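You operate a simulated robot arm through the tools that you are given. There is no shell and no other tool.

The job below is to be done with a simulated robot arm. You get a single attempt, and the scene is never put back.

TASK
Run nuts 5 and 7, then 6, down with the nut runner at the card's torque.
Fine: air lever open before the first run, shut last; nut 8 is done already.

Only the result counts: the job must be done as asked and must still hold three seconds after the hand-in. Knocking over, shifting, dropping, spilling or breaking anything else fails it.

THE ROBOT
A 6-joint arm with a three-finger gripper, fixed in place. Base frame: the origin is at the foot of the arm, x ahead of it, y to its left, z up. Units: m, degrees, N and s.
Its first joint turns from -166.0 to 166.0 degrees. Payload 4.89 kg.
The TCP is the grasp point between the finger pads, 0.03 m short of the fingertips. In the tool frame z runs along the fingers and y along their closing line. Largest opening 0.164 m; the body of the gripper starts 0.125 m behind the TCP.
Orientation is that of the tool frame in the base frame, as a unit quaternion [w, x, y, z]. With the fingers straight down and closing along the base's y, the tool's x points along the base's -x, its y along +y and its z along -z.

THE INTERFACE
- The arm moves only by the tool jog_arm. Its argument "increments" is a list that holds one entry, the list of rows, each a list of 7 numbers: the opening, from 0 (shut) to 1 (fully open), then the shift along the tool's x, y, z in m, then the turn, a rotation vector about the tool's x, y, z in degrees. In form: [[[hand, x, y, z, rx, ry, rz], ...]]. A call has 1 to 20 rows; each row is the pose to reach, as a shift and turn from the pose commanded when the call began, along the tool's axes at that moment. Each row takes 0.2 s and may step no farther than 0.05 m and 8.6 degrees from the row before; otherwise, or with a gripper value out of range, the whole call is refused. Where a pose cannot be reached the arm comes as near as it can. A force on the tool above 40 N (or 10 N above the force at the start of the call, whichever is more), or a blocked arm, ends the call early, and 0.2 s more pass. Each finger travels about 0.108 m/s and halts on what it meets, pressing with about 21 N; the grip force reading is that of the motor and also rises with nothing between the fingers. The clock runs only during rows and for 0.2 s after the last one: add rows that repeat a pose to give the fingers time. The reply holds the time, the measured pose of the TCP, the force on the tool along the base axes, the opening and the grip force, in the units named above and with some noise, with the torque about the TCP (base axes, N m) and any sound that the robot's microphone picked up, and new pictures: "pictures" is both (left out), scene, wrist or none.
- Cameras (640 x 400 px; columns grow to the right, rows downward): "scene" is fixed at [0.219, -0.4991, 1.5054]; the picture's right is [0.78, -0.63, 0.00], its down [-0.21, -0.26, -0.94] and it looks along [0.59, 0.73, -0.34] (base axes); focal length 343 px, centre (320, 200). "wrist" rides on the gripper at [0.076, -0.002, -0.152] in the tool frame; the picture's right is [0.02, 1.00, 0.00], its down [-0.88, 0.02, -0.47] and it looks along [-0.47, 0.01, 0.88] (tool axes); focal length 247 px, centre (320, 200). There is no depth. A picture from a camera that has moved, and an enlarged one, comes with that camera's place and axes in the base frame and with its lens.
- move_column(by): slides the trunk up (or, below 0, down) by that many m; the arm rides with it, the base frame stays. It gives what a move gives, with no picture.
- enlarge(camera, box): a new picture of the part [left, top, right, bottom] of that camera's present view, enlarged. The clock stands still meanwhile.
- hand_in(): hands the job in; it is judged then, once.

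Nothing tells you positions but the pictures and the camera data. Unless the task says otherwise, let go and move clear before handing in.

The tools are called after "Call:" as a command line: name --argument value ..., lists and objects as JSON in quotes. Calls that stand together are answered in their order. jog_arm: Moves the arm, as the interface text tells. Its arguments: {"type":"object","properties":{"increments":{"type":"array","items":{"type":"array","items":{"type":"array","items":{"type":"number"}}}},"pictures":{"type":"string","enum":["both","scene","wrist","none"]}},"required":["increments"]} The other tools are called the same way: move_column (by) slides the trunk up or down; enlarge (camera, box) takes an enlarged picture of a part of a camera's view; hand_in () hands the job in.

At the start:

```text
time: 0.0
eef_pos: [0.5935, 0.0813, 1.4414]
ee_rot: [-0.001, 0.0, 1.0, -0.001]
wrist_force: [0.2, -0.8, -0.4]
wrist_torque: [0.0, 0.04, 0.01]
opening: 0.1639
finger_force: 0.1
trunk travel left (down, up): [-0.175, 0.215]
```

scene: 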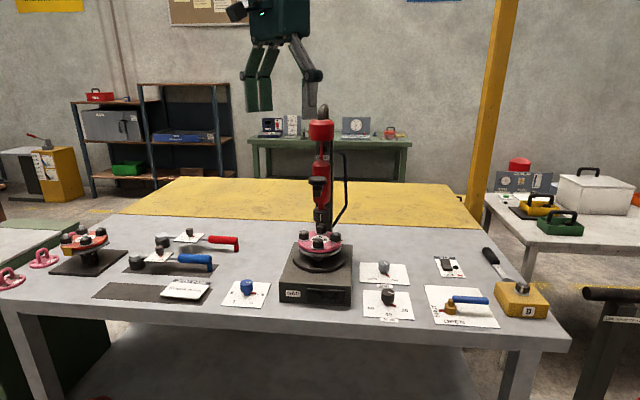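
wrist: 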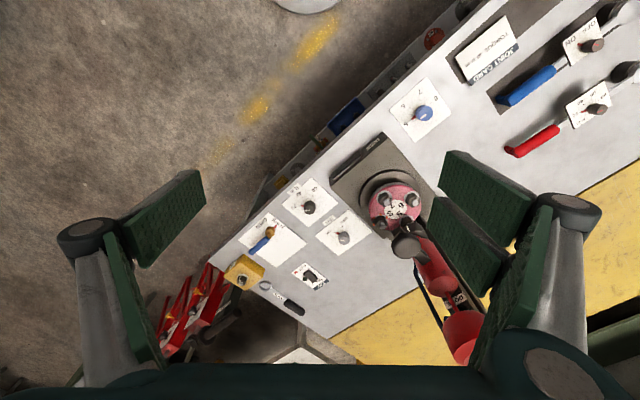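

I see a bench with a nut runner (red) on a stand over a flange, several dials on cards, an air lever and a torque card. I will enlarge parts of both pictures first to read the labels.

Call:
enlarge --camera "scene" --box '[260, 220, 420, 320]'

Call:
enlarge --camera "scene" --box '[400, 230, 560, 330]'

Call:
enlarge --camera "scene" --box '[90, 220, 250, 320]'

Call:
enlarge --camera "scene" --box '[270, 100, 390, 260]'

Call:
enlarge --camera "wrist" --box '[220, 150, 380, 320]'

Call:
enlarge --camera "wrist" --box '[360, 60, 520, 260]'

Call:
enlarge --camera "wrist" --box '[440, 0, 640, 160]'

```text
4.00 times, centred on (340, 270) of scene
camera zoom: at [0.219, -0.4991, 1.5054], right [0.78, -0.63, 0.0], down [-0.21, -0.26, -0.94], along [0.59, 0.73, -0.34], focal length 1371 px, centre (240, -80)
```

zoom: 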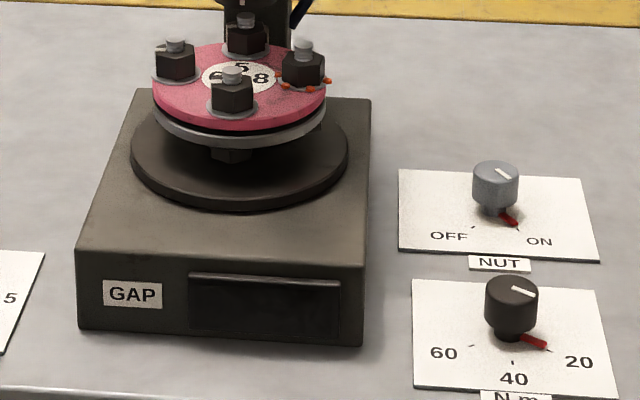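

```text
4.00 times, centred on (480, 280) of scene
camera zoom: at [0.219, -0.4991, 1.5054], right [0.78, -0.63, 0.0], down [-0.21, -0.26, -0.94], along [0.59, 0.73, -0.34], focal length 1371 px, centre (-320, -120)
```

zoom: 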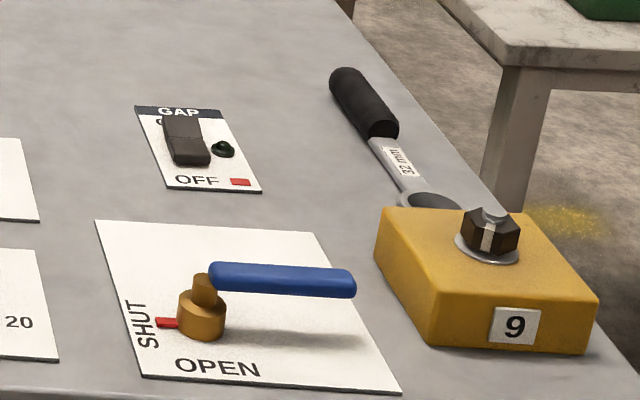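

```text
4.00 times, centred on (170, 270) of scene
camera zoom: at [0.219, -0.4991, 1.5054], right [0.78, -0.63, 0.0], down [-0.21, -0.26, -0.94], along [0.59, 0.73, -0.34], focal length 1371 px, centre (920, -80)
```

zoom: 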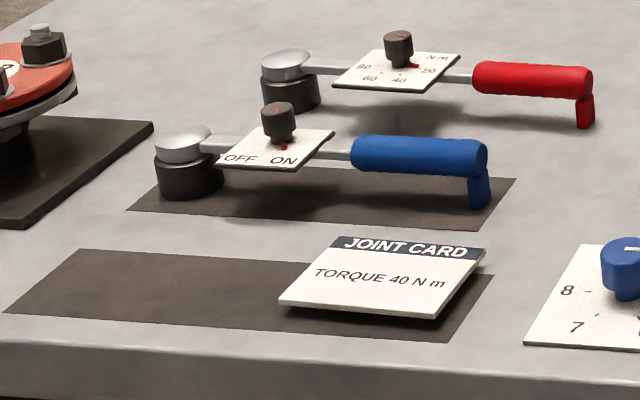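

```text
2.50 times, centred on (330, 180) of scene
camera zoom: at [0.219, -0.4991, 1.5054], right [0.78, -0.63, 0.0], down [-0.21, -0.26, -0.94], along [0.59, 0.73, -0.34], focal length 857 px, centre (295, 250)
```

zoom: 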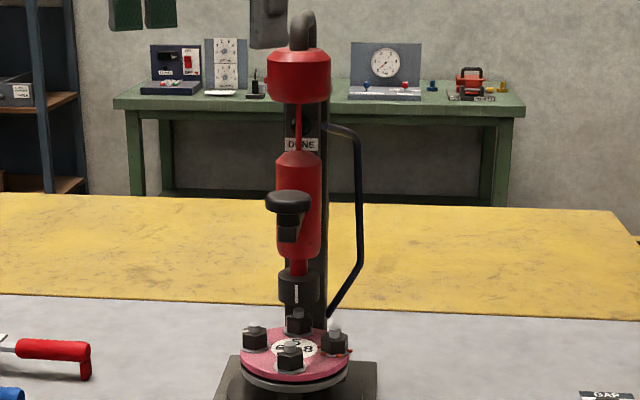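

```text
2.35 times, centred on (300, 235) of wrist
camera zoom: at [0.5185, 0.0789, 1.5941], right [-0.02, 1.0, 0.0], down [0.88, 0.02, 0.47], along [0.47, 0.01, -0.88], focal length 581 px, centre (367, 118)
```

zoom: 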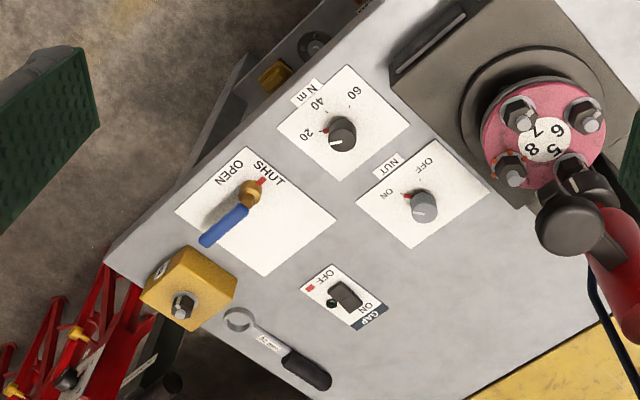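

```text
2.00 times, centred on (440, 160) of wrist
camera zoom: at [0.5185, 0.0789, 1.5941], right [-0.02, 1.0, 0.0], down [0.88, 0.02, 0.47], along [0.47, 0.01, -0.88], focal length 494 px, centre (80, 280)
```

zoom: 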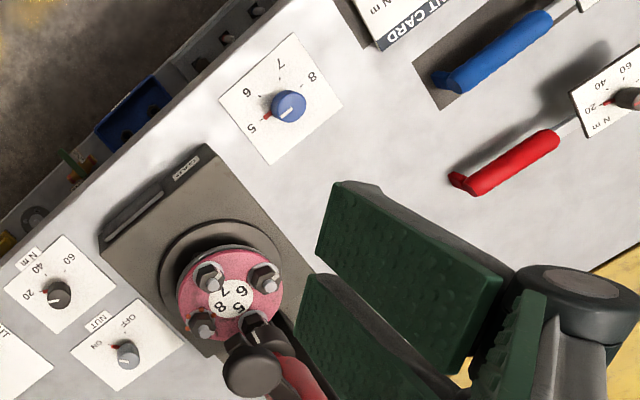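

```text
2.50 times, centred on (540, 80) of wrist
camera zoom: at [0.5185, 0.0789, 1.5941], right [-0.02, 1.0, 0.0], down [0.88, 0.02, 0.47], along [0.47, 0.01, -0.88], focal length 617 px, centre (-230, 500)
```

zoom: 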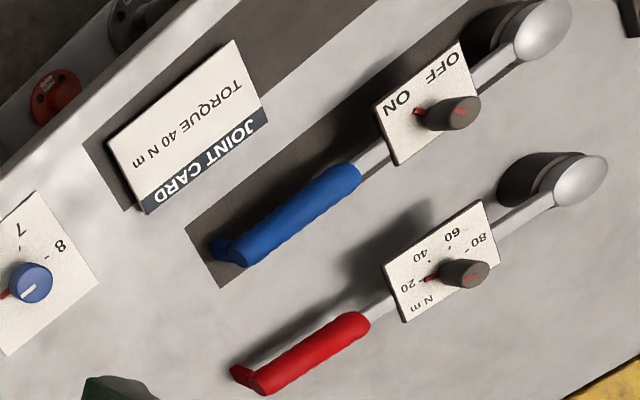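

The setup looks like this: a blue dial (5–8) indexes the flange and points at 5 now. A black torque knob is at 20 and has to go to 40, as the card says. A grey NUT knob is at ON, the air lever is at SHUT, and the runner has a black pull handle at about (0.81, 0.25, 1.22). I'll turn the wrist camera square to the bench for a closer look.

Call:
jog_arm --increments '[[[1, 0, 0, 0, 0, 0, -8.5], [1, 0, 0, 0, 0, 0, -17], [1, 0, 0, 0, 0, 0, -25.5], [1, 0, 0, 0, 0, 0, -34], [1, 0, 0, 0, 0, 0, -42.5], [1, 0, 0, 0, 0, 0, -51]]]' --pictures "both"

```text
time: 1.4
eef_pos: [0.5934, 0.0812, 1.4413]
ee_rot: [0.0, -0.431, 0.902, 0.0]
wrist_force: [-0.1, -0.6, 0.1]
wrist_torque: [0.01, -0.01, -0.03]
opening: 0.1643
finger_force: 0.0
trunk travel left (down, up): [-0.175, 0.215]
camera wrist: at [0.5483, 0.0196, 1.5942], right [-0.79, 0.61, 0.0], down [0.54, 0.7, 0.47], along [0.29, 0.37, -0.88], focal length 247 px, centre (320, 200)
```

scene: 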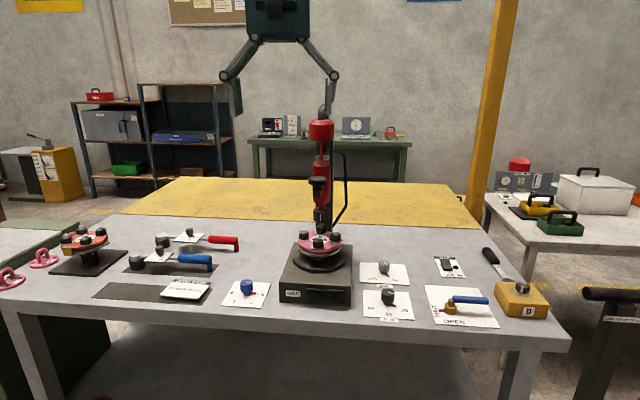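
wrist: 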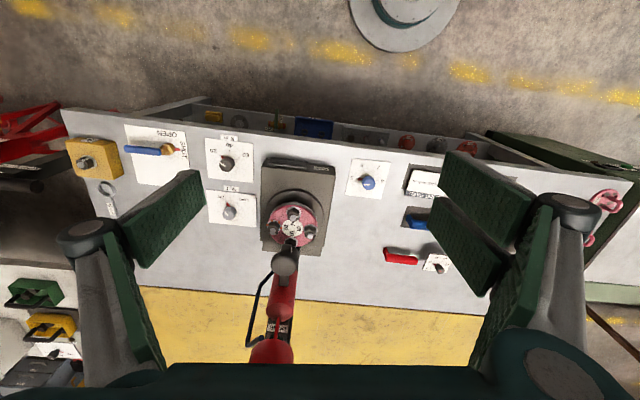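

The camera now looks squarely at the bench, though upside down in the picture. I'll enlarge the controls from here to fix their positions.

Call:
enlarge --camera "wrist" --box '[100, 110, 260, 210]'

Call:
enlarge --camera "wrist" --box '[220, 140, 380, 240]'

Call:
enlarge --camera "wrist" --box '[200, 200, 360, 300]'

Call:
enlarge --camera "wrist" --box '[200, 280, 360, 380]'

Call:
enlarge --camera "scene" --box '[200, 260, 280, 310]'

Call:
enlarge --camera "scene" --box '[280, 160, 360, 210]'

Call:
enlarge --camera "scene" --box '[280, 200, 360, 250]'

Call:
enlarge --camera "scene" --box '[280, 100, 360, 150]'

```text
4.00 times, centred on (180, 160) of wrist
camera zoom: at [0.5483, 0.0196, 1.5942], right [-0.79, 0.61, 0.0], down [0.54, 0.7, 0.47], along [0.29, 0.37, -0.88], focal length 988 px, centre (880, 360)
```

zoom: 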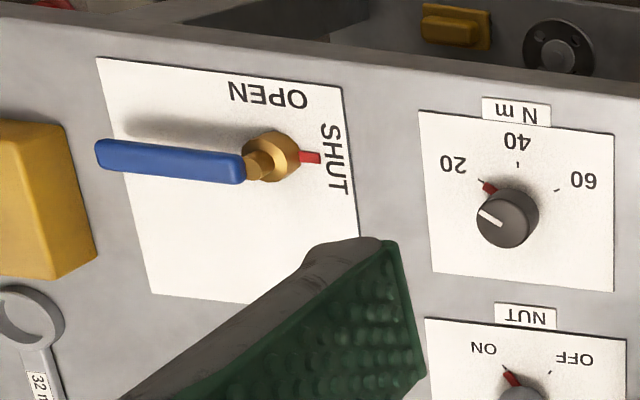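

```text
4.00 times, centred on (300, 190) of wrist
camera zoom: at [0.5483, 0.0196, 1.5942], right [-0.79, 0.61, 0.0], down [0.54, 0.7, 0.47], along [0.29, 0.37, -0.88], focal length 988 px, centre (400, 240)
```

zoom: 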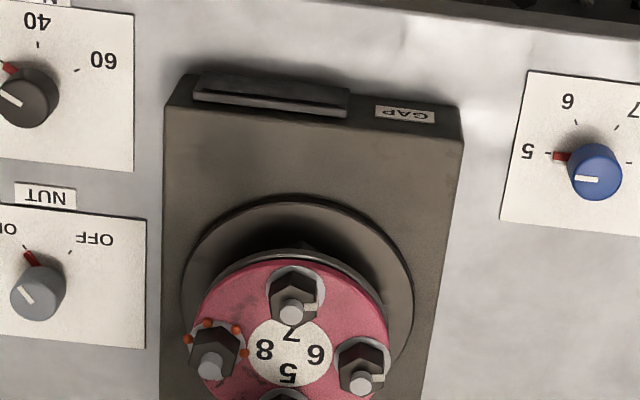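

```text
4.00 times, centred on (280, 250) of wrist
camera zoom: at [0.5483, 0.0196, 1.5942], right [-0.79, 0.61, 0.0], down [0.54, 0.7, 0.47], along [0.29, 0.37, -0.88], focal length 988 px, centre (480, 0)
```

zoom: 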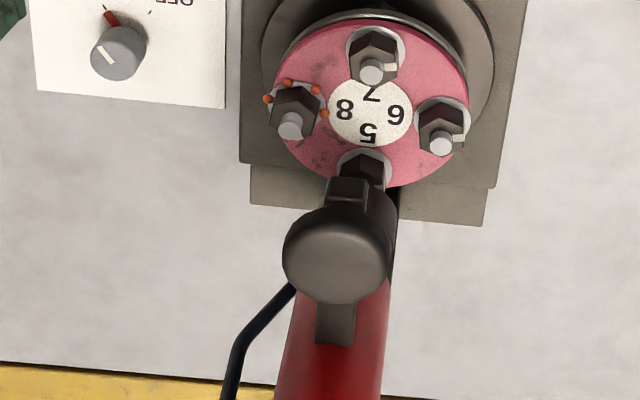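

```text
4.00 times, centred on (280, 330) of wrist
camera zoom: at [0.5483, 0.0196, 1.5942], right [-0.79, 0.61, 0.0], down [0.54, 0.7, 0.47], along [0.29, 0.37, -0.88], focal length 988 px, centre (480, -320)
```

zoom: 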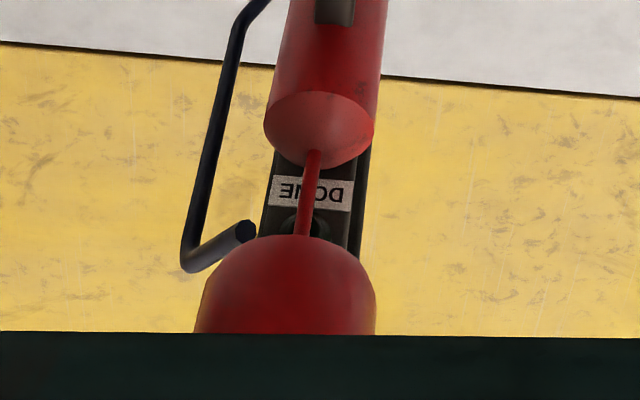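

```text
8.00 times, centred on (240, 285) of scene
camera zoom: at [0.219, -0.4991, 1.5054], right [0.78, -0.63, 0.0], down [-0.21, -0.26, -0.94], along [0.59, 0.73, -0.34], focal length 2743 px, centre (960, -480)
```

zoom: 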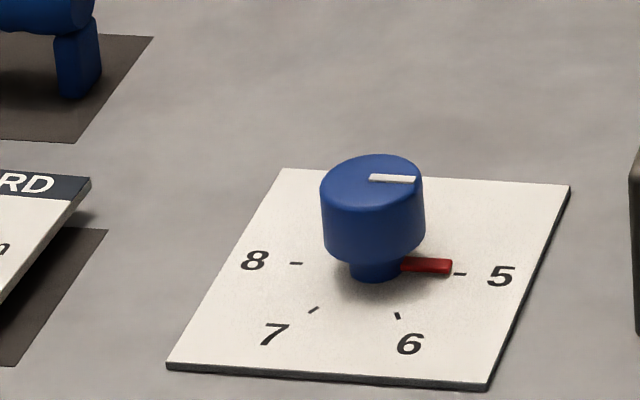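

```text
8.00 times, centred on (320, 185) of scene
camera zoom: at [0.219, -0.4991, 1.5054], right [0.78, -0.63, 0.0], down [-0.21, -0.26, -0.94], along [0.59, 0.73, -0.34], focal length 2743 px, centre (320, 320)
```

zoom: 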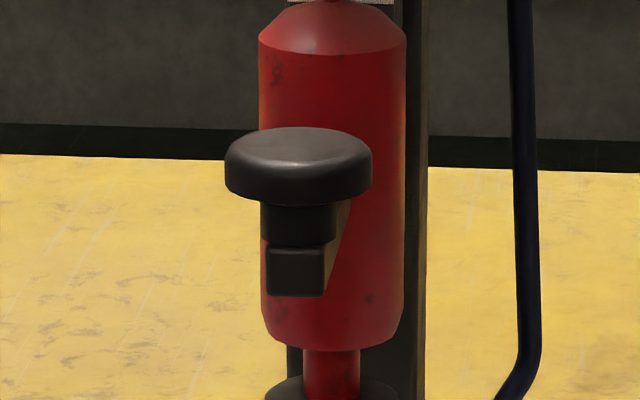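

```text
8.00 times, centred on (320, 225) of scene
camera zoom: at [0.219, -0.4991, 1.5054], right [0.78, -0.63, 0.0], down [-0.21, -0.26, -0.94], along [0.59, 0.73, -0.34], focal length 2743 px, centre (320, 0)
```

zoom: 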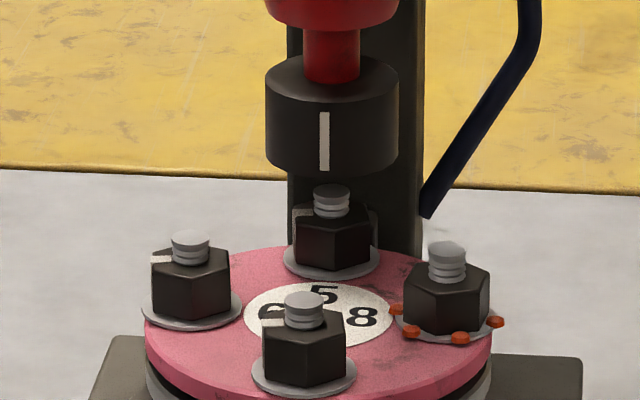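

```text
8.00 times, centred on (320, 125) of scene
camera zoom: at [0.219, -0.4991, 1.5054], right [0.78, -0.63, 0.0], down [-0.21, -0.26, -0.94], along [0.59, 0.73, -0.34], focal length 2743 px, centre (320, 800)
```

zoom: 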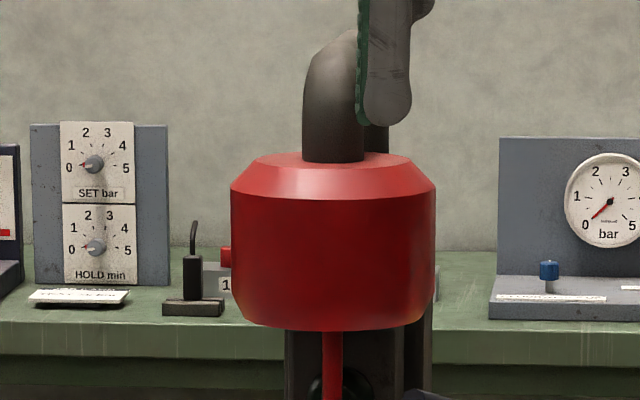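

The bench top is at about z = 0.857 and the bench is turned about 45° to the base. Torque is at 20 and needs 40, and the lever pointer sits at SHUT. I'll move above the torque knob and lever for a closer look.

Call:
jog_arm --increments '[[[1, -0.02, -0.04, 0.02, 0, 0, 3], [1, -0.04, -0.075, 0.05, 0, 0, 6], [1, -0.06, -0.11, 0.08, 0, 0, 6], [1, -0.075, -0.14, 0.115, 0, 0, 6], [1, -0.09, -0.17, 0.15, 0, 0, 6], [1, -0.1, -0.195, 0.19, 0, 0, 6], [1, -0.11, -0.21, 0.23, 0, 0, 6], [1, -0.118, -0.226, 0.27, 0, 0, 6]]]' --pictures "both"

```text
refused: row 2 steps farther than a row can; nothing moved
```

That row was slightly too long, so I'll use smaller steps toward the same viewpoint above the torque knob.

Call:
jog_arm --increments '[[[1, -0.02, -0.035, 0.02, 0, 0, 3], [1, -0.035, -0.065, 0.05, 0, 0, 6], [1, -0.05, -0.095, 0.08, 0, 0, 6], [1, -0.065, -0.125, 0.11, 0, 0, 6], [1, -0.08, -0.155, 0.14, 0, 0, 6], [1, -0.093, -0.18, 0.175, 0, 0, 6], [1, -0.106, -0.205, 0.21, 0, 0, 6], [1, -0.118, -0.226, 0.25, 0, 0, 6]]]' --pictures "both"

```text
time: 3.2
eef_pos: [0.8464, 0.0317, 1.191]
ee_rot: [0.001, -0.382, 0.924, 0.001]
wrist_force: [-2.5, 0.4, 0.6]
wrist_torque: [0.01, -0.27, -0.03]
opening: 0.1639
finger_force: 0.0
trunk travel left (down, up): [-0.175, 0.215]
camera wrist: at [0.7943, -0.0246, 1.3442], right [-0.72, 0.69, 0.0], down [0.61, 0.64, 0.47], along [0.33, 0.34, -0.88], focal length 247 px, centre (320, 200)
```

scene: 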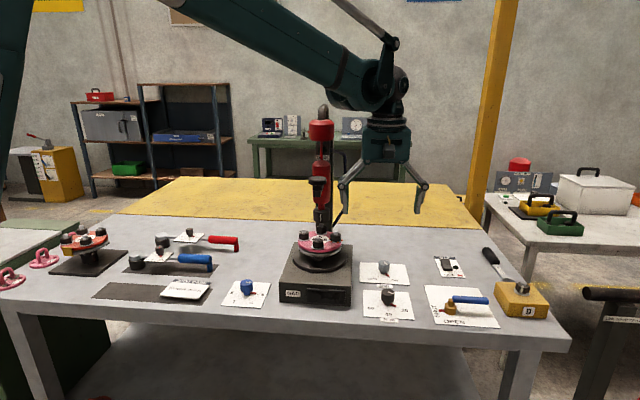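
wrist: 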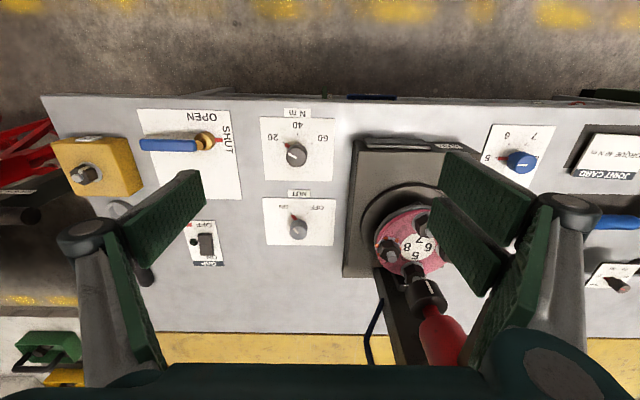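

The picture is now square to the bench. I'll enlarge the lever, torque knob and NUT knob.

Call:
enlarge --camera "wrist" --box '[120, 90, 280, 190]'

Call:
enlarge --camera "wrist" --box '[250, 100, 350, 260]'

Call:
enlarge --camera "scene" --box '[420, 280, 500, 330]'

Call:
enlarge --camera "scene" --box '[350, 260, 430, 310]'

```text
4.00 times, centred on (200, 140) of wrist
camera zoom: at [0.7943, -0.0246, 1.3442], right [-0.72, 0.69, 0.0], down [0.61, 0.64, 0.47], along [0.33, 0.34, -0.88], focal length 988 px, centre (800, 440)
```

zoom: 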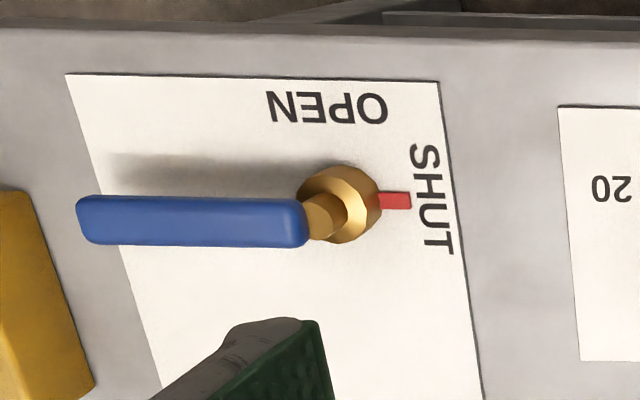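

```text
2.50 times, centred on (300, 180) of wrist
camera zoom: at [0.7943, -0.0246, 1.3442], right [-0.72, 0.69, 0.0], down [0.61, 0.64, 0.47], along [0.33, 0.34, -0.88], focal length 617 px, centre (370, 250)
```

zoom: 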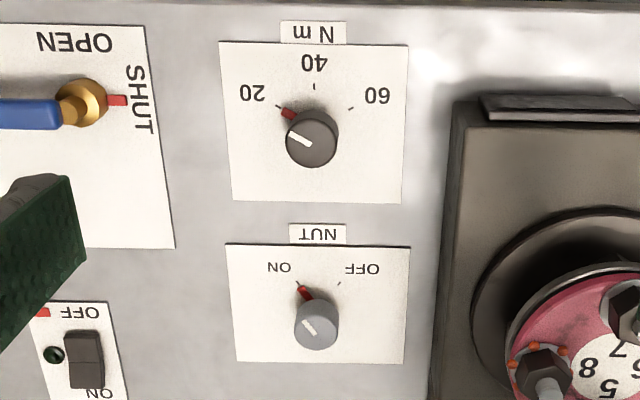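

```text
8.00 times, centred on (460, 305) of scene
camera zoom: at [0.219, -0.4991, 1.5054], right [0.78, -0.63, 0.0], down [-0.21, -0.26, -0.94], along [0.59, 0.73, -0.34], focal length 2743 px, centre (-800, -640)
```

zoom: 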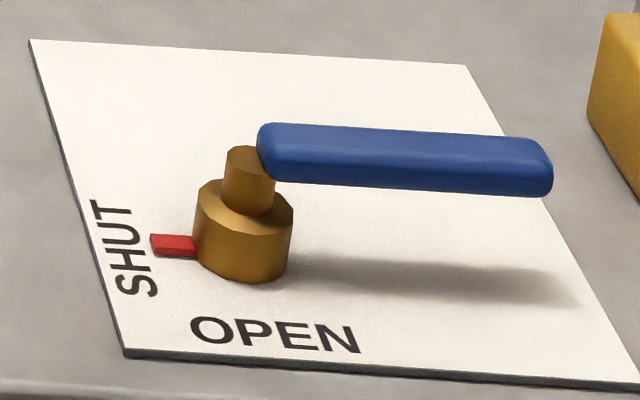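

```text
8.00 times, centred on (390, 285) of scene
camera zoom: at [0.219, -0.4991, 1.5054], right [0.78, -0.63, 0.0], down [-0.21, -0.26, -0.94], along [0.59, 0.73, -0.34], focal length 2743 px, centre (-240, -480)
```

zoom: 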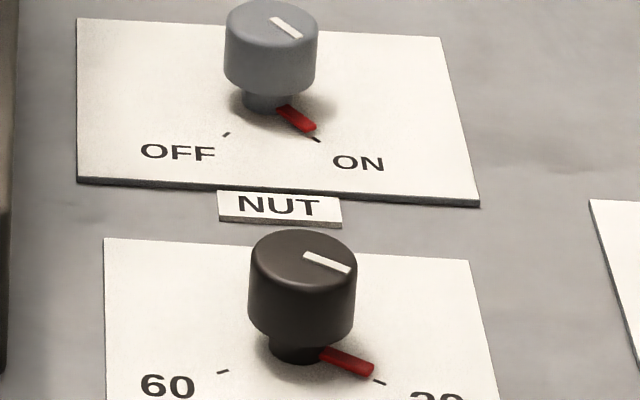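

NUT is already at ON, so I'll leave it. By triangulation the torque knob's top is at about (0.925, 0.051, 0.899), the lever pivot at (1.035, -0.087) and the handle end at (1.111, -0.161, 0.906). Next I'll half-close the fingers and hover above the torque knob.

Call:
jog_arm --increments '[[[0.8, -0.02, -0.015, 0.02, 0, 0, 0], [0.6, -0.04, -0.03, 0.06, 0, 0, 0], [0.5, -0.06, -0.038, 0.1, 0, 0, 0], [0.5, -0.0693, -0.0418, 0.14, 0, 0, 0], [0.5, -0.0693, -0.0418, 0.18, 0, 0, 0], [0.5, -0.0693, -0.0418, 0.215, 0, 0, 0], [0.5, -0.0693, -0.0418, 0.215, 0, 0, 0]]]' --pictures "both"

```text
time: 4.8
eef_pos: [0.9239, 0.0512, 0.9745]
ee_rot: [-0.001, -0.382, 0.924, 0.0]
wrist_force: [0.6, 0.9, 0.0]
wrist_torque: [0.02, 0.04, -0.01]
opening: 0.082
finger_force: 0.1
trunk travel left (down, up): [-0.175, 0.215]
camera wrist: at [0.8712, -0.0045, 1.1272], right [-0.72, 0.69, 0.0], down [0.61, 0.64, 0.47], along [0.33, 0.34, -0.88], focal length 247 px, centre (320, 200)
```

scene: 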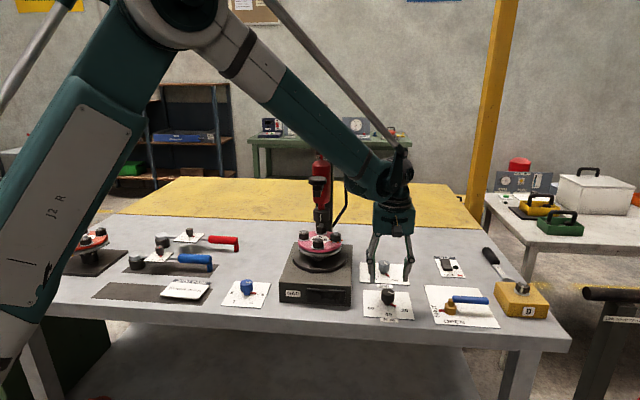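
wrist: 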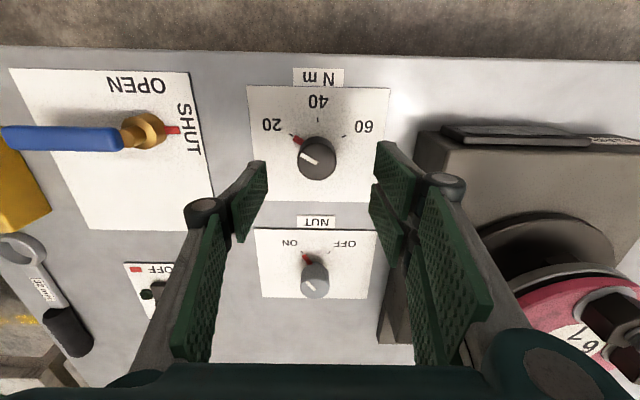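

The knob is about 3 mm off centre between the fingers. I'll correct that, go down and close on it.

Call:
jog_arm --increments '[[[0.5, 0, -0.003, 0.03, 0, 0, 0], [0.5, 0, -0.003, 0.055, 0, 0, 0], [0.5, 0, -0.003, 0.07, 0, 0, 0], [0.5, 0, -0.003, 0.07, 0, 0, 0], [0.2, 0, -0.003, 0.07, 0, 0, 0], [0.0, 0, -0.003, 0.07, 0, 0, 0], [0.0, 0, -0.003, 0.07, 0, 0, 0]]]' --pictures "both"

```text
time: 6.4
eef_pos: [0.9237, 0.0476, 0.9042]
ee_rot: [-0.001, -0.382, 0.924, 0.0]
wrist_force: [-10.2, 5.0, -8.2]
wrist_torque: [0.24, 0.23, 0.05]
opening: 0.0396
finger_force: 44.7
trunk travel left (down, up): [-0.175, 0.215]
camera wrist: at [0.8725, -0.0077, 1.0576], right [-0.72, 0.69, 0.0], down [0.61, 0.64, 0.47], along [0.33, 0.34, -0.88], focal length 247 px, centre (320, 200)
```

scene: 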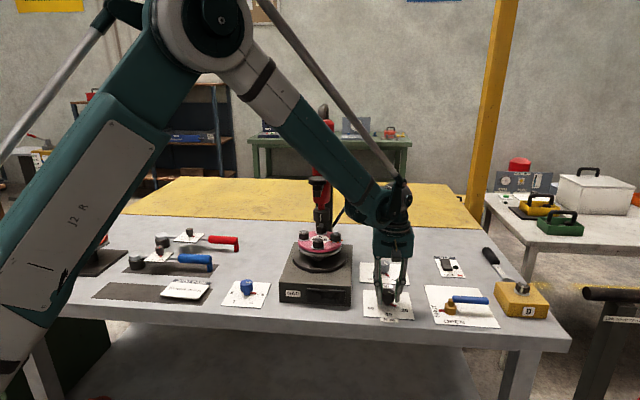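
wrist: 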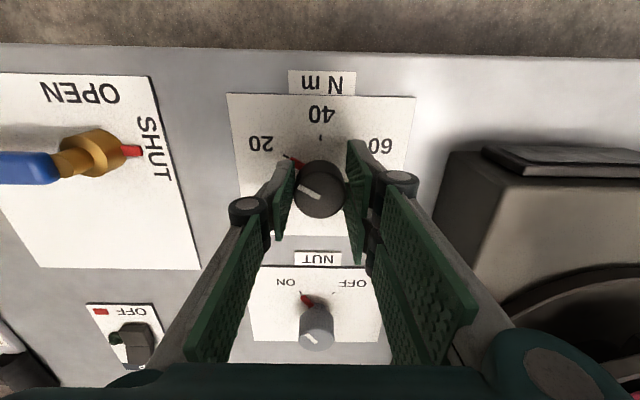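

The knob is held at a 40 mm opening. Next I turn it 60° clockwise from above, from 20 to 40.

Call:
jog_arm --increments '[[[0.0, 0, 0.0015, 0, 0, 0, 8], [0.0, 0, 0.0015, 0, 0, 0, 16], [0.0, 0, 0.0015, 0, 0, 0, 24], [0.0, 0, 0.0015, 0, 0, 0, 32], [0.0, 0, 0.0015, 0, 0, 0, 40], [0.0, 0, 0.0015, 0, 0, 0, 48], [0.0, 0, 0.0015, 0, 0, 0, 54], [0.0, 0, 0.0015, 0, 0, 0, 60], [0.0, 0, 0.0015, 0, 0, 0, 60]]]' --pictures "both"

```text
time: 7.4
eef_pos: [0.9217, 0.0513, 0.9048]
ee_rot: [0.0, -0.145, 0.989, 0.0]
wrist_force: [-1.5, 8.1, -7.5]
wrist_torque: [0.43, -0.02, 0.04]
opening: 0.0394
finger_force: 44.8
trunk travel left (down, up): [-0.175, 0.215]
stopped in row 4: the force on the tool passed its limit at 42 N (the readings are from after the stop); the commanded pose is now the measured one
camera wrist: at [0.8506, 0.0271, 1.0577], right [-0.31, 0.95, 0.0], down [0.84, 0.27, 0.47], along [0.45, 0.15, -0.88], focal length 247 px, centre (320, 200)
```

scene: 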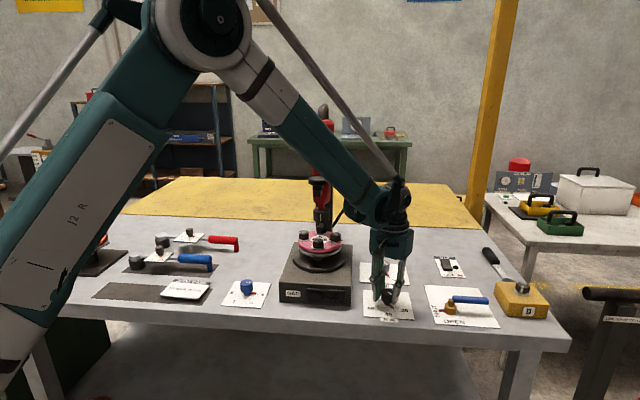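
wrist: 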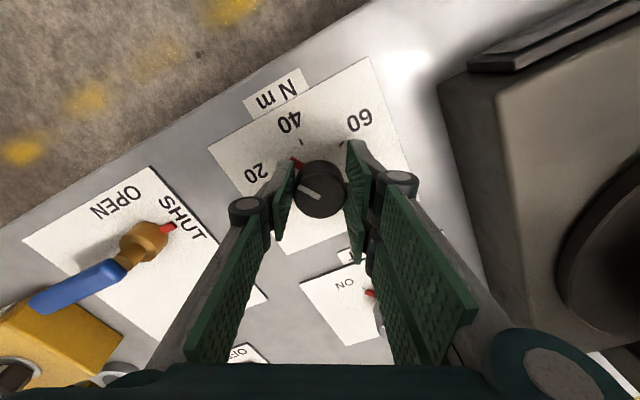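

The knob turned about 28° before side load stopped the move, because my grip was slightly off the knob's axis. I'll open a little, shift 1 mm and grip again before turning the rest.

Call:
jog_arm --increments '[[[0.4, 0, 0, 0, 0, 0, 0], [0.4, 0, 0.001, 0, 0, 0, 0], [0.4, 0, 0.001, 0, 0, 0, 0], [0.0, 0, 0.001, 0, 0, 0, 0], [0.0, 0, 0.001, 0, 0, 0, 0], [0.0, 0, 0.001, 0, 0, 0, 0]]]' --pictures "wrist"

```text
time: 8.8
eef_pos: [0.9208, 0.0515, 0.9062]
ee_rot: [0.0, -0.144, 0.99, 0.001]
wrist_force: [-0.2, 1.3, -0.1]
wrist_torque: [0.01, 0.02, 0.05]
opening: 0.0395
finger_force: 45.1
trunk travel left (down, up): [-0.175, 0.215]
camera wrist: at [0.8503, 0.0272, 1.0585], right [-0.31, 0.95, 0.0], down [0.84, 0.27, 0.47], along [0.45, 0.15, -0.88], focal length 247 px, centre (320, 200)
```

wrist: 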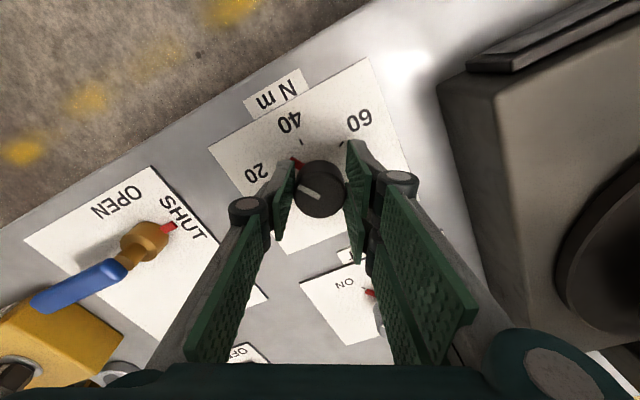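

Side load is now near zero. I'll turn the remaining 32°.

Call:
jog_arm --increments '[[[0.0, 0, 0, 0, 0, 0, 5], [0.0, 0, 0, 0, 0, 0, 10], [0.0, 0, 0, 0, 0, 0, 15], [0.0, 0, 0, 0, 0, 0, 20], [0.0, 0, 0, 0, 0, 0, 25], [0.0, 0, 0, 0, 0, 0, 30], [0.0, 0, 0, 0, 0, 0, 32], [0.0, 0, 0, 0, 0, 0, 32]]]' --pictures "both"

```text
time: 10.0
eef_pos: [0.9221, 0.0548, 0.905]
ee_rot: [-0.001, 0.063, 0.998, 0.002]
wrist_force: [-1.8, 12.0, 1.4]
wrist_torque: [0.59, 0.07, 0.07]
opening: 0.0395
finger_force: 44.5
trunk travel left (down, up): [-0.175, 0.215]
stopped in row 6: the force on the tool passed its limit at 42 N (the readings are from after the stop); the commanded pose is now the measured one
camera wrist: at [0.8469, 0.0615, 1.0586], right [0.11, 0.99, 0.0], down [0.88, -0.1, 0.47], along [0.47, -0.05, -0.88], focal length 247 px, centre (320, 200)
```

scene: 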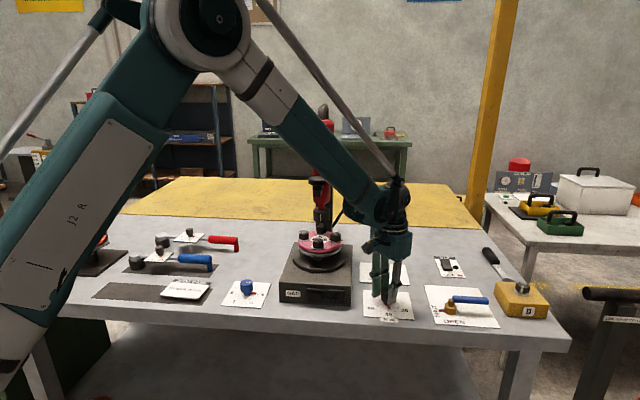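
wrist: 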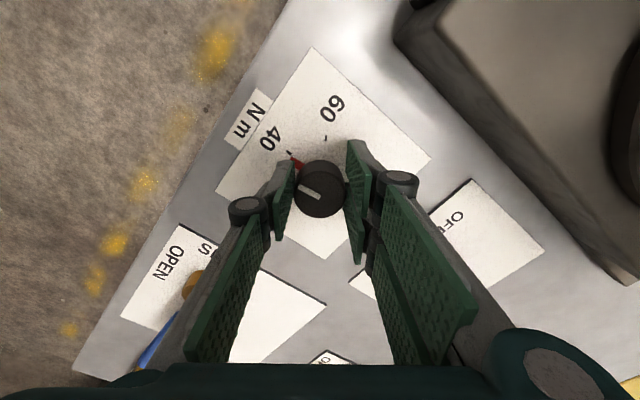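

About 52° is done and the pointer is close to the 40 tick. I'll take a closer look.

Call:
enlarge --camera "wrist" --box '[250, 110, 390, 230]'

Call:
enlarge --camera "scene" --box '[350, 270, 430, 325]'

```text
3.33 times, centred on (320, 170) of wrist
camera zoom: at [0.8469, 0.0615, 1.0586], right [0.11, 0.99, 0.0], down [0.88, -0.1, 0.47], along [0.47, -0.05, -0.88], focal length 823 px, centre (320, 300)
```

zoom: 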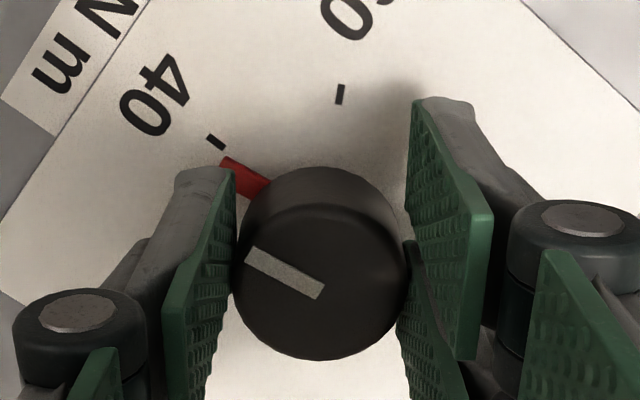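

```text
7.27 times, centred on (390, 298) of scene
camera zoom: at [0.219, -0.4991, 1.5054], right [0.78, -0.63, 0.0], down [-0.21, -0.26, -0.94], along [0.59, 0.73, -0.34], focal length 2493 px, centre (-189, -509)
```

zoom: 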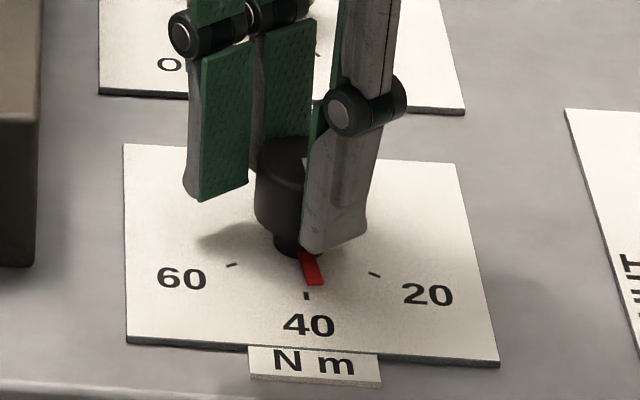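

About 8° remain. The top-face centre shows the knob axis is about 5 mm farther along the tool's −x than my grip. I'll recentre, grip again and finish the turn.

Call:
jog_arm --increments '[[[0.4, 0, 0, 0, 0, 0, 0], [0.4, -0.003, -0.0003, 0, 0, 0, 0], [0.4, -0.0055, -0.0006, 0, 0, 0, 0], [0.4, -0.0055, -0.0006, 0, 0, 0, 0], [0.0, -0.0055, -0.0006, 0, 0, 0, 0], [0.0, -0.0055, -0.0006, 0, 0, 0, 0], [0.0, -0.0055, -0.0006, 0, 0, 0, 0], [0.0, -0.0055, -0.0006, 0, 0, 0, 4], [0.0, -0.0055, -0.0006, 0, 0, 0, 8], [0.0, -0.0055, -0.0006, 0, 0, 0, 8]]]' --pictures "both"

Call:
enlarge --camera "scene" --box '[350, 270, 430, 325]'

Call:
enlarge --camera "wrist" --box '[250, 110, 390, 230]'

```text
time: 12.2
eef_pos: [0.9285, 0.0539, 0.9062]
ee_rot: [-0.001, 0.134, 0.991, 0.002]
wrist_force: [10.8, 30.9, 5.2]
wrist_torque: [0.93, -0.3, 0.09]
opening: 0.0394
finger_force: 44.8
trunk travel left (down, up): [-0.175, 0.215]
camera wrist: at [0.8548, 0.0715, 1.0581], right [0.24, 0.97, 0.0], down [0.85, -0.22, 0.47], along [0.46, -0.11, -0.88], focal length 247 px, centre (320, 200)
```

scene: 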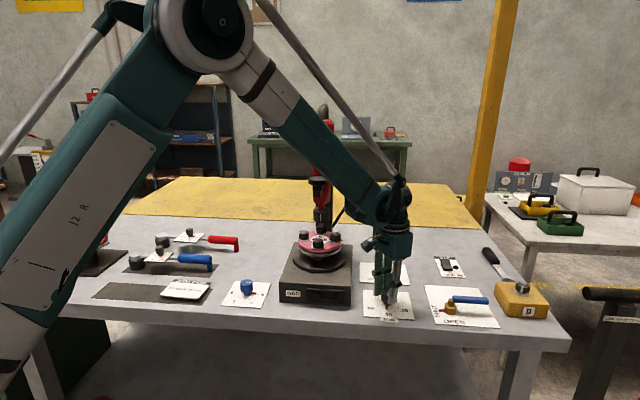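
wrist: 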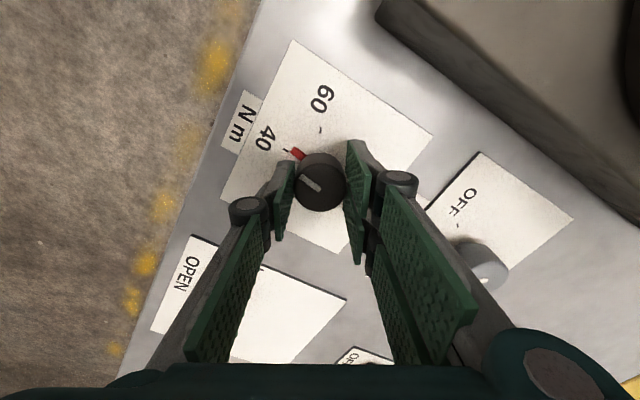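

```text
7.27 times, centred on (390, 298) of scene
camera zoom: at [0.219, -0.4991, 1.5054], right [0.78, -0.63, 0.0], down [-0.21, -0.26, -0.94], along [0.59, 0.73, -0.34], focal length 2493 px, centre (-189, -509)
```

zoom: 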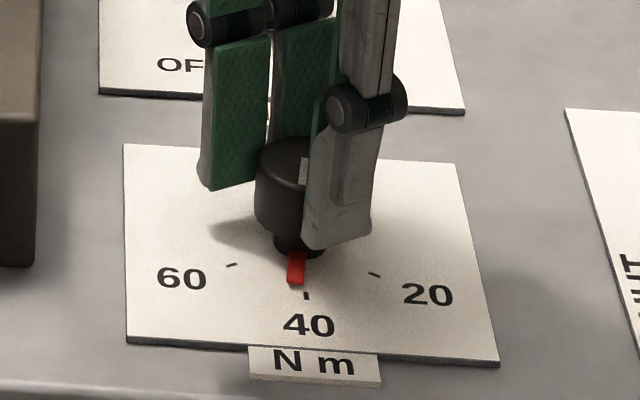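

```text
3.33 times, centred on (320, 170) of wrist
camera zoom: at [0.8548, 0.0715, 1.0581], right [0.24, 0.97, 0.0], down [0.85, -0.22, 0.47], along [0.46, -0.11, -0.88], focal length 823 px, centre (320, 300)
```

zoom: 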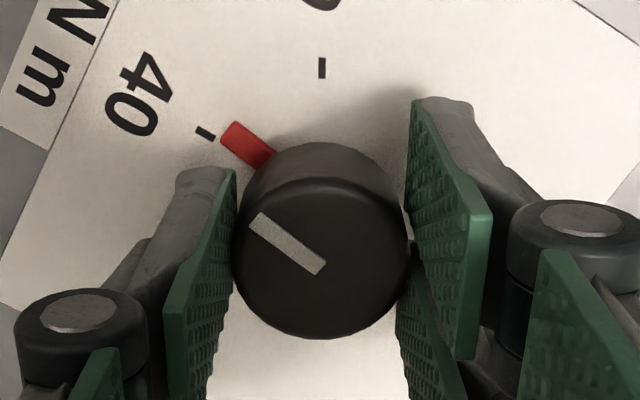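

The pointer is now about 6° past 40 and there is side load along the closing line. I'll open, shift 3 mm to recentre, grip again and back it off about 6°.

Call:
jog_arm --increments '[[[0.4, 0, 0, 0, 0, 0, 0], [0.4, 0, 0.0015, 0, 0, 0, 0], [0.4, 0, 0.003, 0, 0, 0, 0], [0.4, 0, 0.003, 0, 0, 0, 0]]]' --pictures "wrist"

Call:
enlarge --camera "wrist" --box '[250, 110, 390, 230]'

Call:
enlarge --camera "scene" --box '[350, 270, 430, 325]'

```text
time: 13.2
eef_pos: [0.9283, 0.0543, 0.9053]
ee_rot: [0.0, 0.133, 0.991, 0.002]
wrist_force: [1.0, -0.3, 0.0]
wrist_torque: [-0.03, 0.01, -0.01]
opening: 0.0655
finger_force: 0.0
trunk travel left (down, up): [-0.175, 0.215]
camera wrist: at [0.855, 0.0726, 1.059], right [0.24, 0.97, 0.0], down [0.85, -0.22, 0.47], along [0.46, -0.11, -0.88], focal length 247 px, centre (320, 200)
```

wrist: 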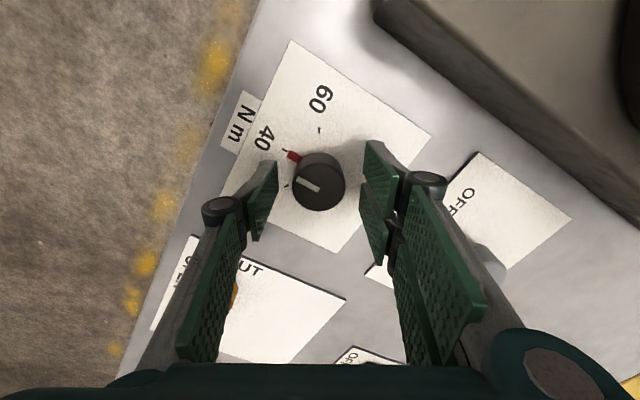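

```text
3.33 times, centred on (320, 170) of wrist
camera zoom: at [0.855, 0.0726, 1.059], right [0.24, 0.97, 0.0], down [0.85, -0.22, 0.47], along [0.46, -0.11, -0.88], focal length 823 px, centre (320, 300)
```

zoom: 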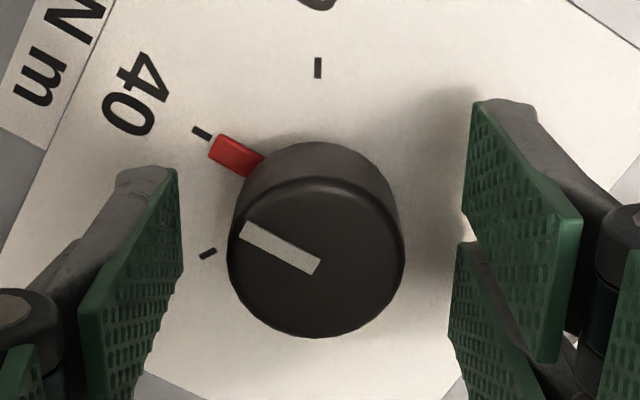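

```text
7.27 times, centred on (390, 298) of scene
camera zoom: at [0.219, -0.4991, 1.5054], right [0.78, -0.63, 0.0], down [-0.21, -0.26, -0.94], along [0.59, 0.73, -0.34], focal length 2493 px, centre (-189, -509)
```

zoom: 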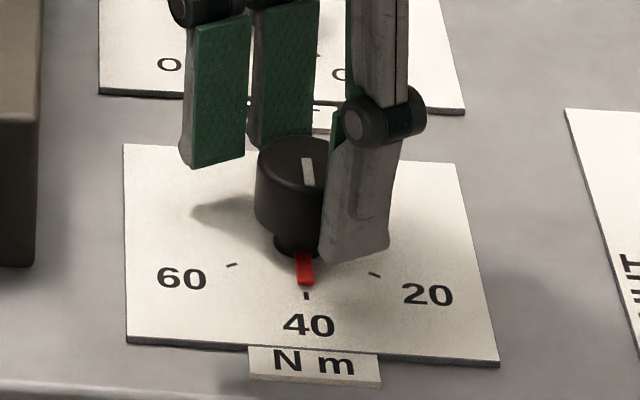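

The knob snapped into its detent and the pointer lines up with 40, so the torque is set. Next is the air lever, which lies beyond straight-down reach. I'll rise and tilt the tool outward.

Call:
jog_arm --increments '[[[0.5, 0, 0, -0.03, 0, 0, 0], [0.5, 0, 0, -0.07, 0, 0, -3], [0.5, 0, 0, -0.11, 0, 0, -6], [0.5, 0, 0, -0.15, 0, 0, -10], [0.5, 0.02, -0.02, -0.18, 0, 0, -10]]]' --pictures "none"

Call:
jog_arm --increments '[[[0.5, 0.02, -0.02, 0, 0, -8, 0], [0.5, 0.03, -0.05, 0, 0, -16, 0], [0.5, 0.03, -0.08, 0, 0, -24, 0], [0.5, 0.03, -0.11, 0, 0, -32, 0], [0.5, 0.03, -0.13, 0, 0, -40, 0], [0.5, 0.03, -0.15, 0, 0, -45, 0], [0.5, 0.03, -0.15, 0, 0, -45, 0]]]' --pictures "both"

```text
time: 14.4
eef_pos: [0.9048, 0.0394, 1.0839]
ee_rot: [-0.001, 0.046, 0.999, 0.002]
wrist_force: [0.3, 0.7, -1.6]
wrist_torque: [-0.05, 0.23, -0.01]
opening: 0.0819
finger_force: 0.0
trunk travel left (down, up): [-0.175, 0.215]
```

```text
time: 16.0
eef_pos: [0.8607, -0.1092, 1.0835]
ee_rot: [0.382, 0.043, 0.923, -0.016]
wrist_force: [-0.8, -0.1, 0.4]
wrist_torque: [0.01, 0.0, -0.01]
opening: 0.0818
finger_force: 0.2
trunk travel left (down, up): [-0.175, 0.215]
camera wrist: at [0.7001, -0.0949, 1.1382], right [0.08, 1.0, -0.01], down [0.29, -0.01, 0.96], along [0.95, -0.08, -0.29], focal length 247 px, centre (320, 200)
```

scene: 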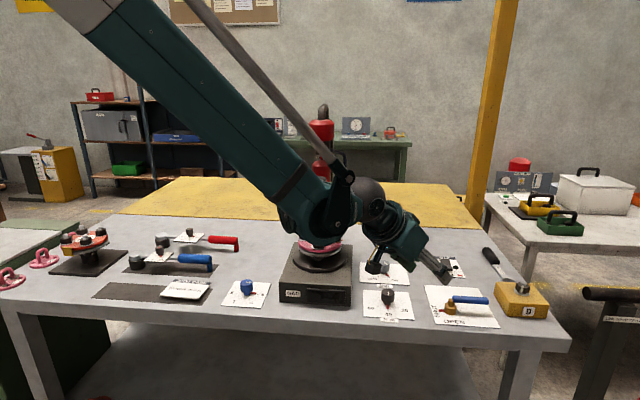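
wrist: 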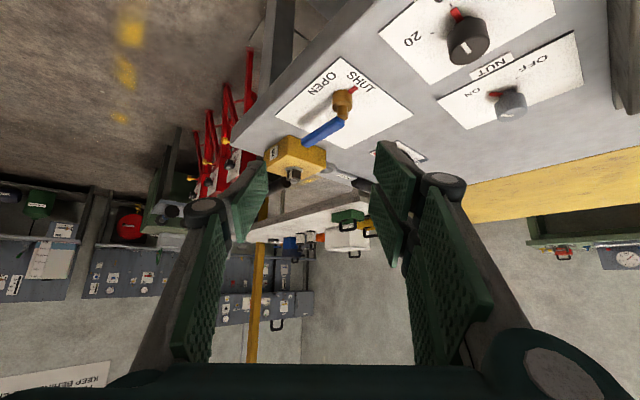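

The tilted pose works and heads about −5°. I'll open the fingers to about 11 cm and move above the lever handle so they can straddle it.

Call:
jog_arm --increments '[[[0.67, -0.016, 0, 0.04, 0, 0, 0], [0.67, -0.032, 0, 0.08, 0, 0, 0], [0.67, -0.049, 0, 0.12, 0, 0, 0], [0.67, -0.065, 0, 0.16, 0, 0, 0], [0.67, -0.0824, 0, 0.2, 0, 0, 0], [0.67, -0.0824, 0, 0.2, 0, 0, 0]]]' --pictures "both"

```text
time: 17.4
eef_pos: [1.0584, -0.1268, 1.0017]
ee_rot: [0.382, 0.044, 0.923, -0.017]
wrist_force: [0.2, -0.7, -0.8]
wrist_torque: [-0.01, 0.02, -0.01]
opening: 0.1098
finger_force: 0.1
trunk travel left (down, up): [-0.175, 0.215]
camera wrist: at [0.8993, -0.1142, 1.0571], right [0.08, 1.0, -0.01], down [0.29, -0.01, 0.96], along [0.95, -0.08, -0.29], focal length 247 px, centre (320, 200)
```

scene: 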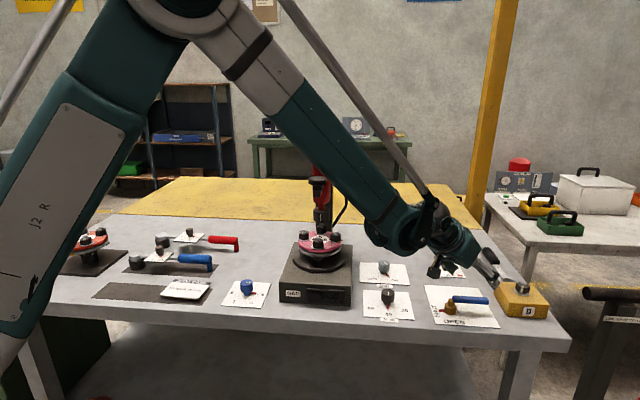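
wrist: 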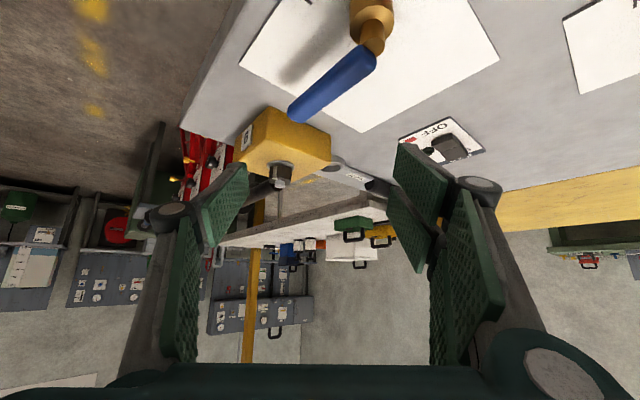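

The handle end sits where I predicted. I'll lower the fingers so they straddle the handle.

Call:
jog_arm --increments '[[[0.67, 0.014, 0.0004, 0.02, 0, 0, 0], [0.67, 0.027, 0.0008, 0.042, 0, 0, 0], [0.67, 0.038, 0.0012, 0.062, 0, 0, 0], [0.67, 0.0484, 0.0017, 0.0789, 0, 0, 0], [0.67, 0.0484, 0.0017, 0.0789, 0, 0, 0]]]' --pictures "both"

Call:
enlarge --camera "scene" --box '[410, 240, 530, 330]'

```text
time: 18.6
eef_pos: [1.0804, -0.1284, 0.9109]
ee_rot: [0.382, 0.045, 0.923, -0.016]
wrist_force: [-0.3, 0.2, -0.5]
wrist_torque: [0.03, 0.02, 0.01]
opening: 0.1096
finger_force: 0.0
trunk travel left (down, up): [-0.175, 0.215]
camera wrist: at [0.92, -0.115, 0.966], right [0.08, 1.0, -0.01], down [0.29, -0.01, 0.96], along [0.95, -0.08, -0.29], focal length 247 px, centre (320, 200)
```

scene: 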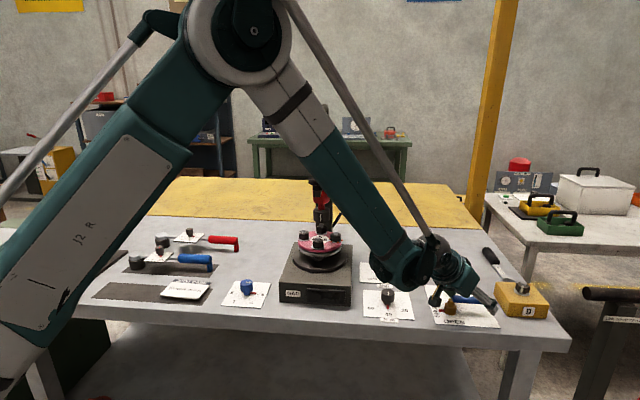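
wrist: 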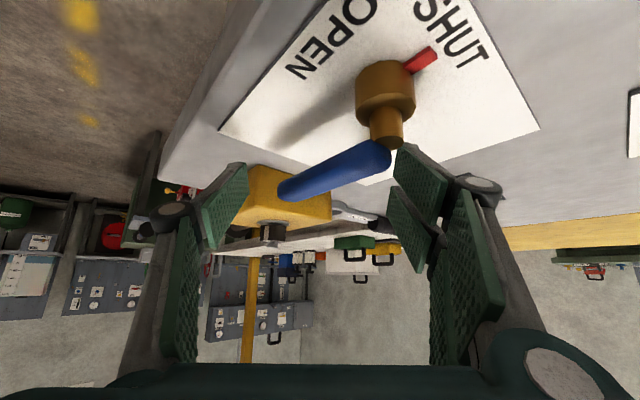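

```text
4.44 times, centred on (470, 285) of scene
camera zoom: at [0.219, -0.4991, 1.5054], right [0.78, -0.63, 0.0], down [-0.21, -0.26, -0.94], along [0.59, 0.73, -0.34], focal length 1524 px, centre (-347, -178)
```

zoom: 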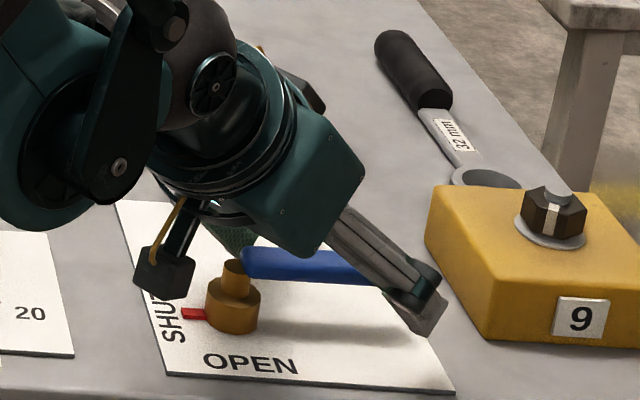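

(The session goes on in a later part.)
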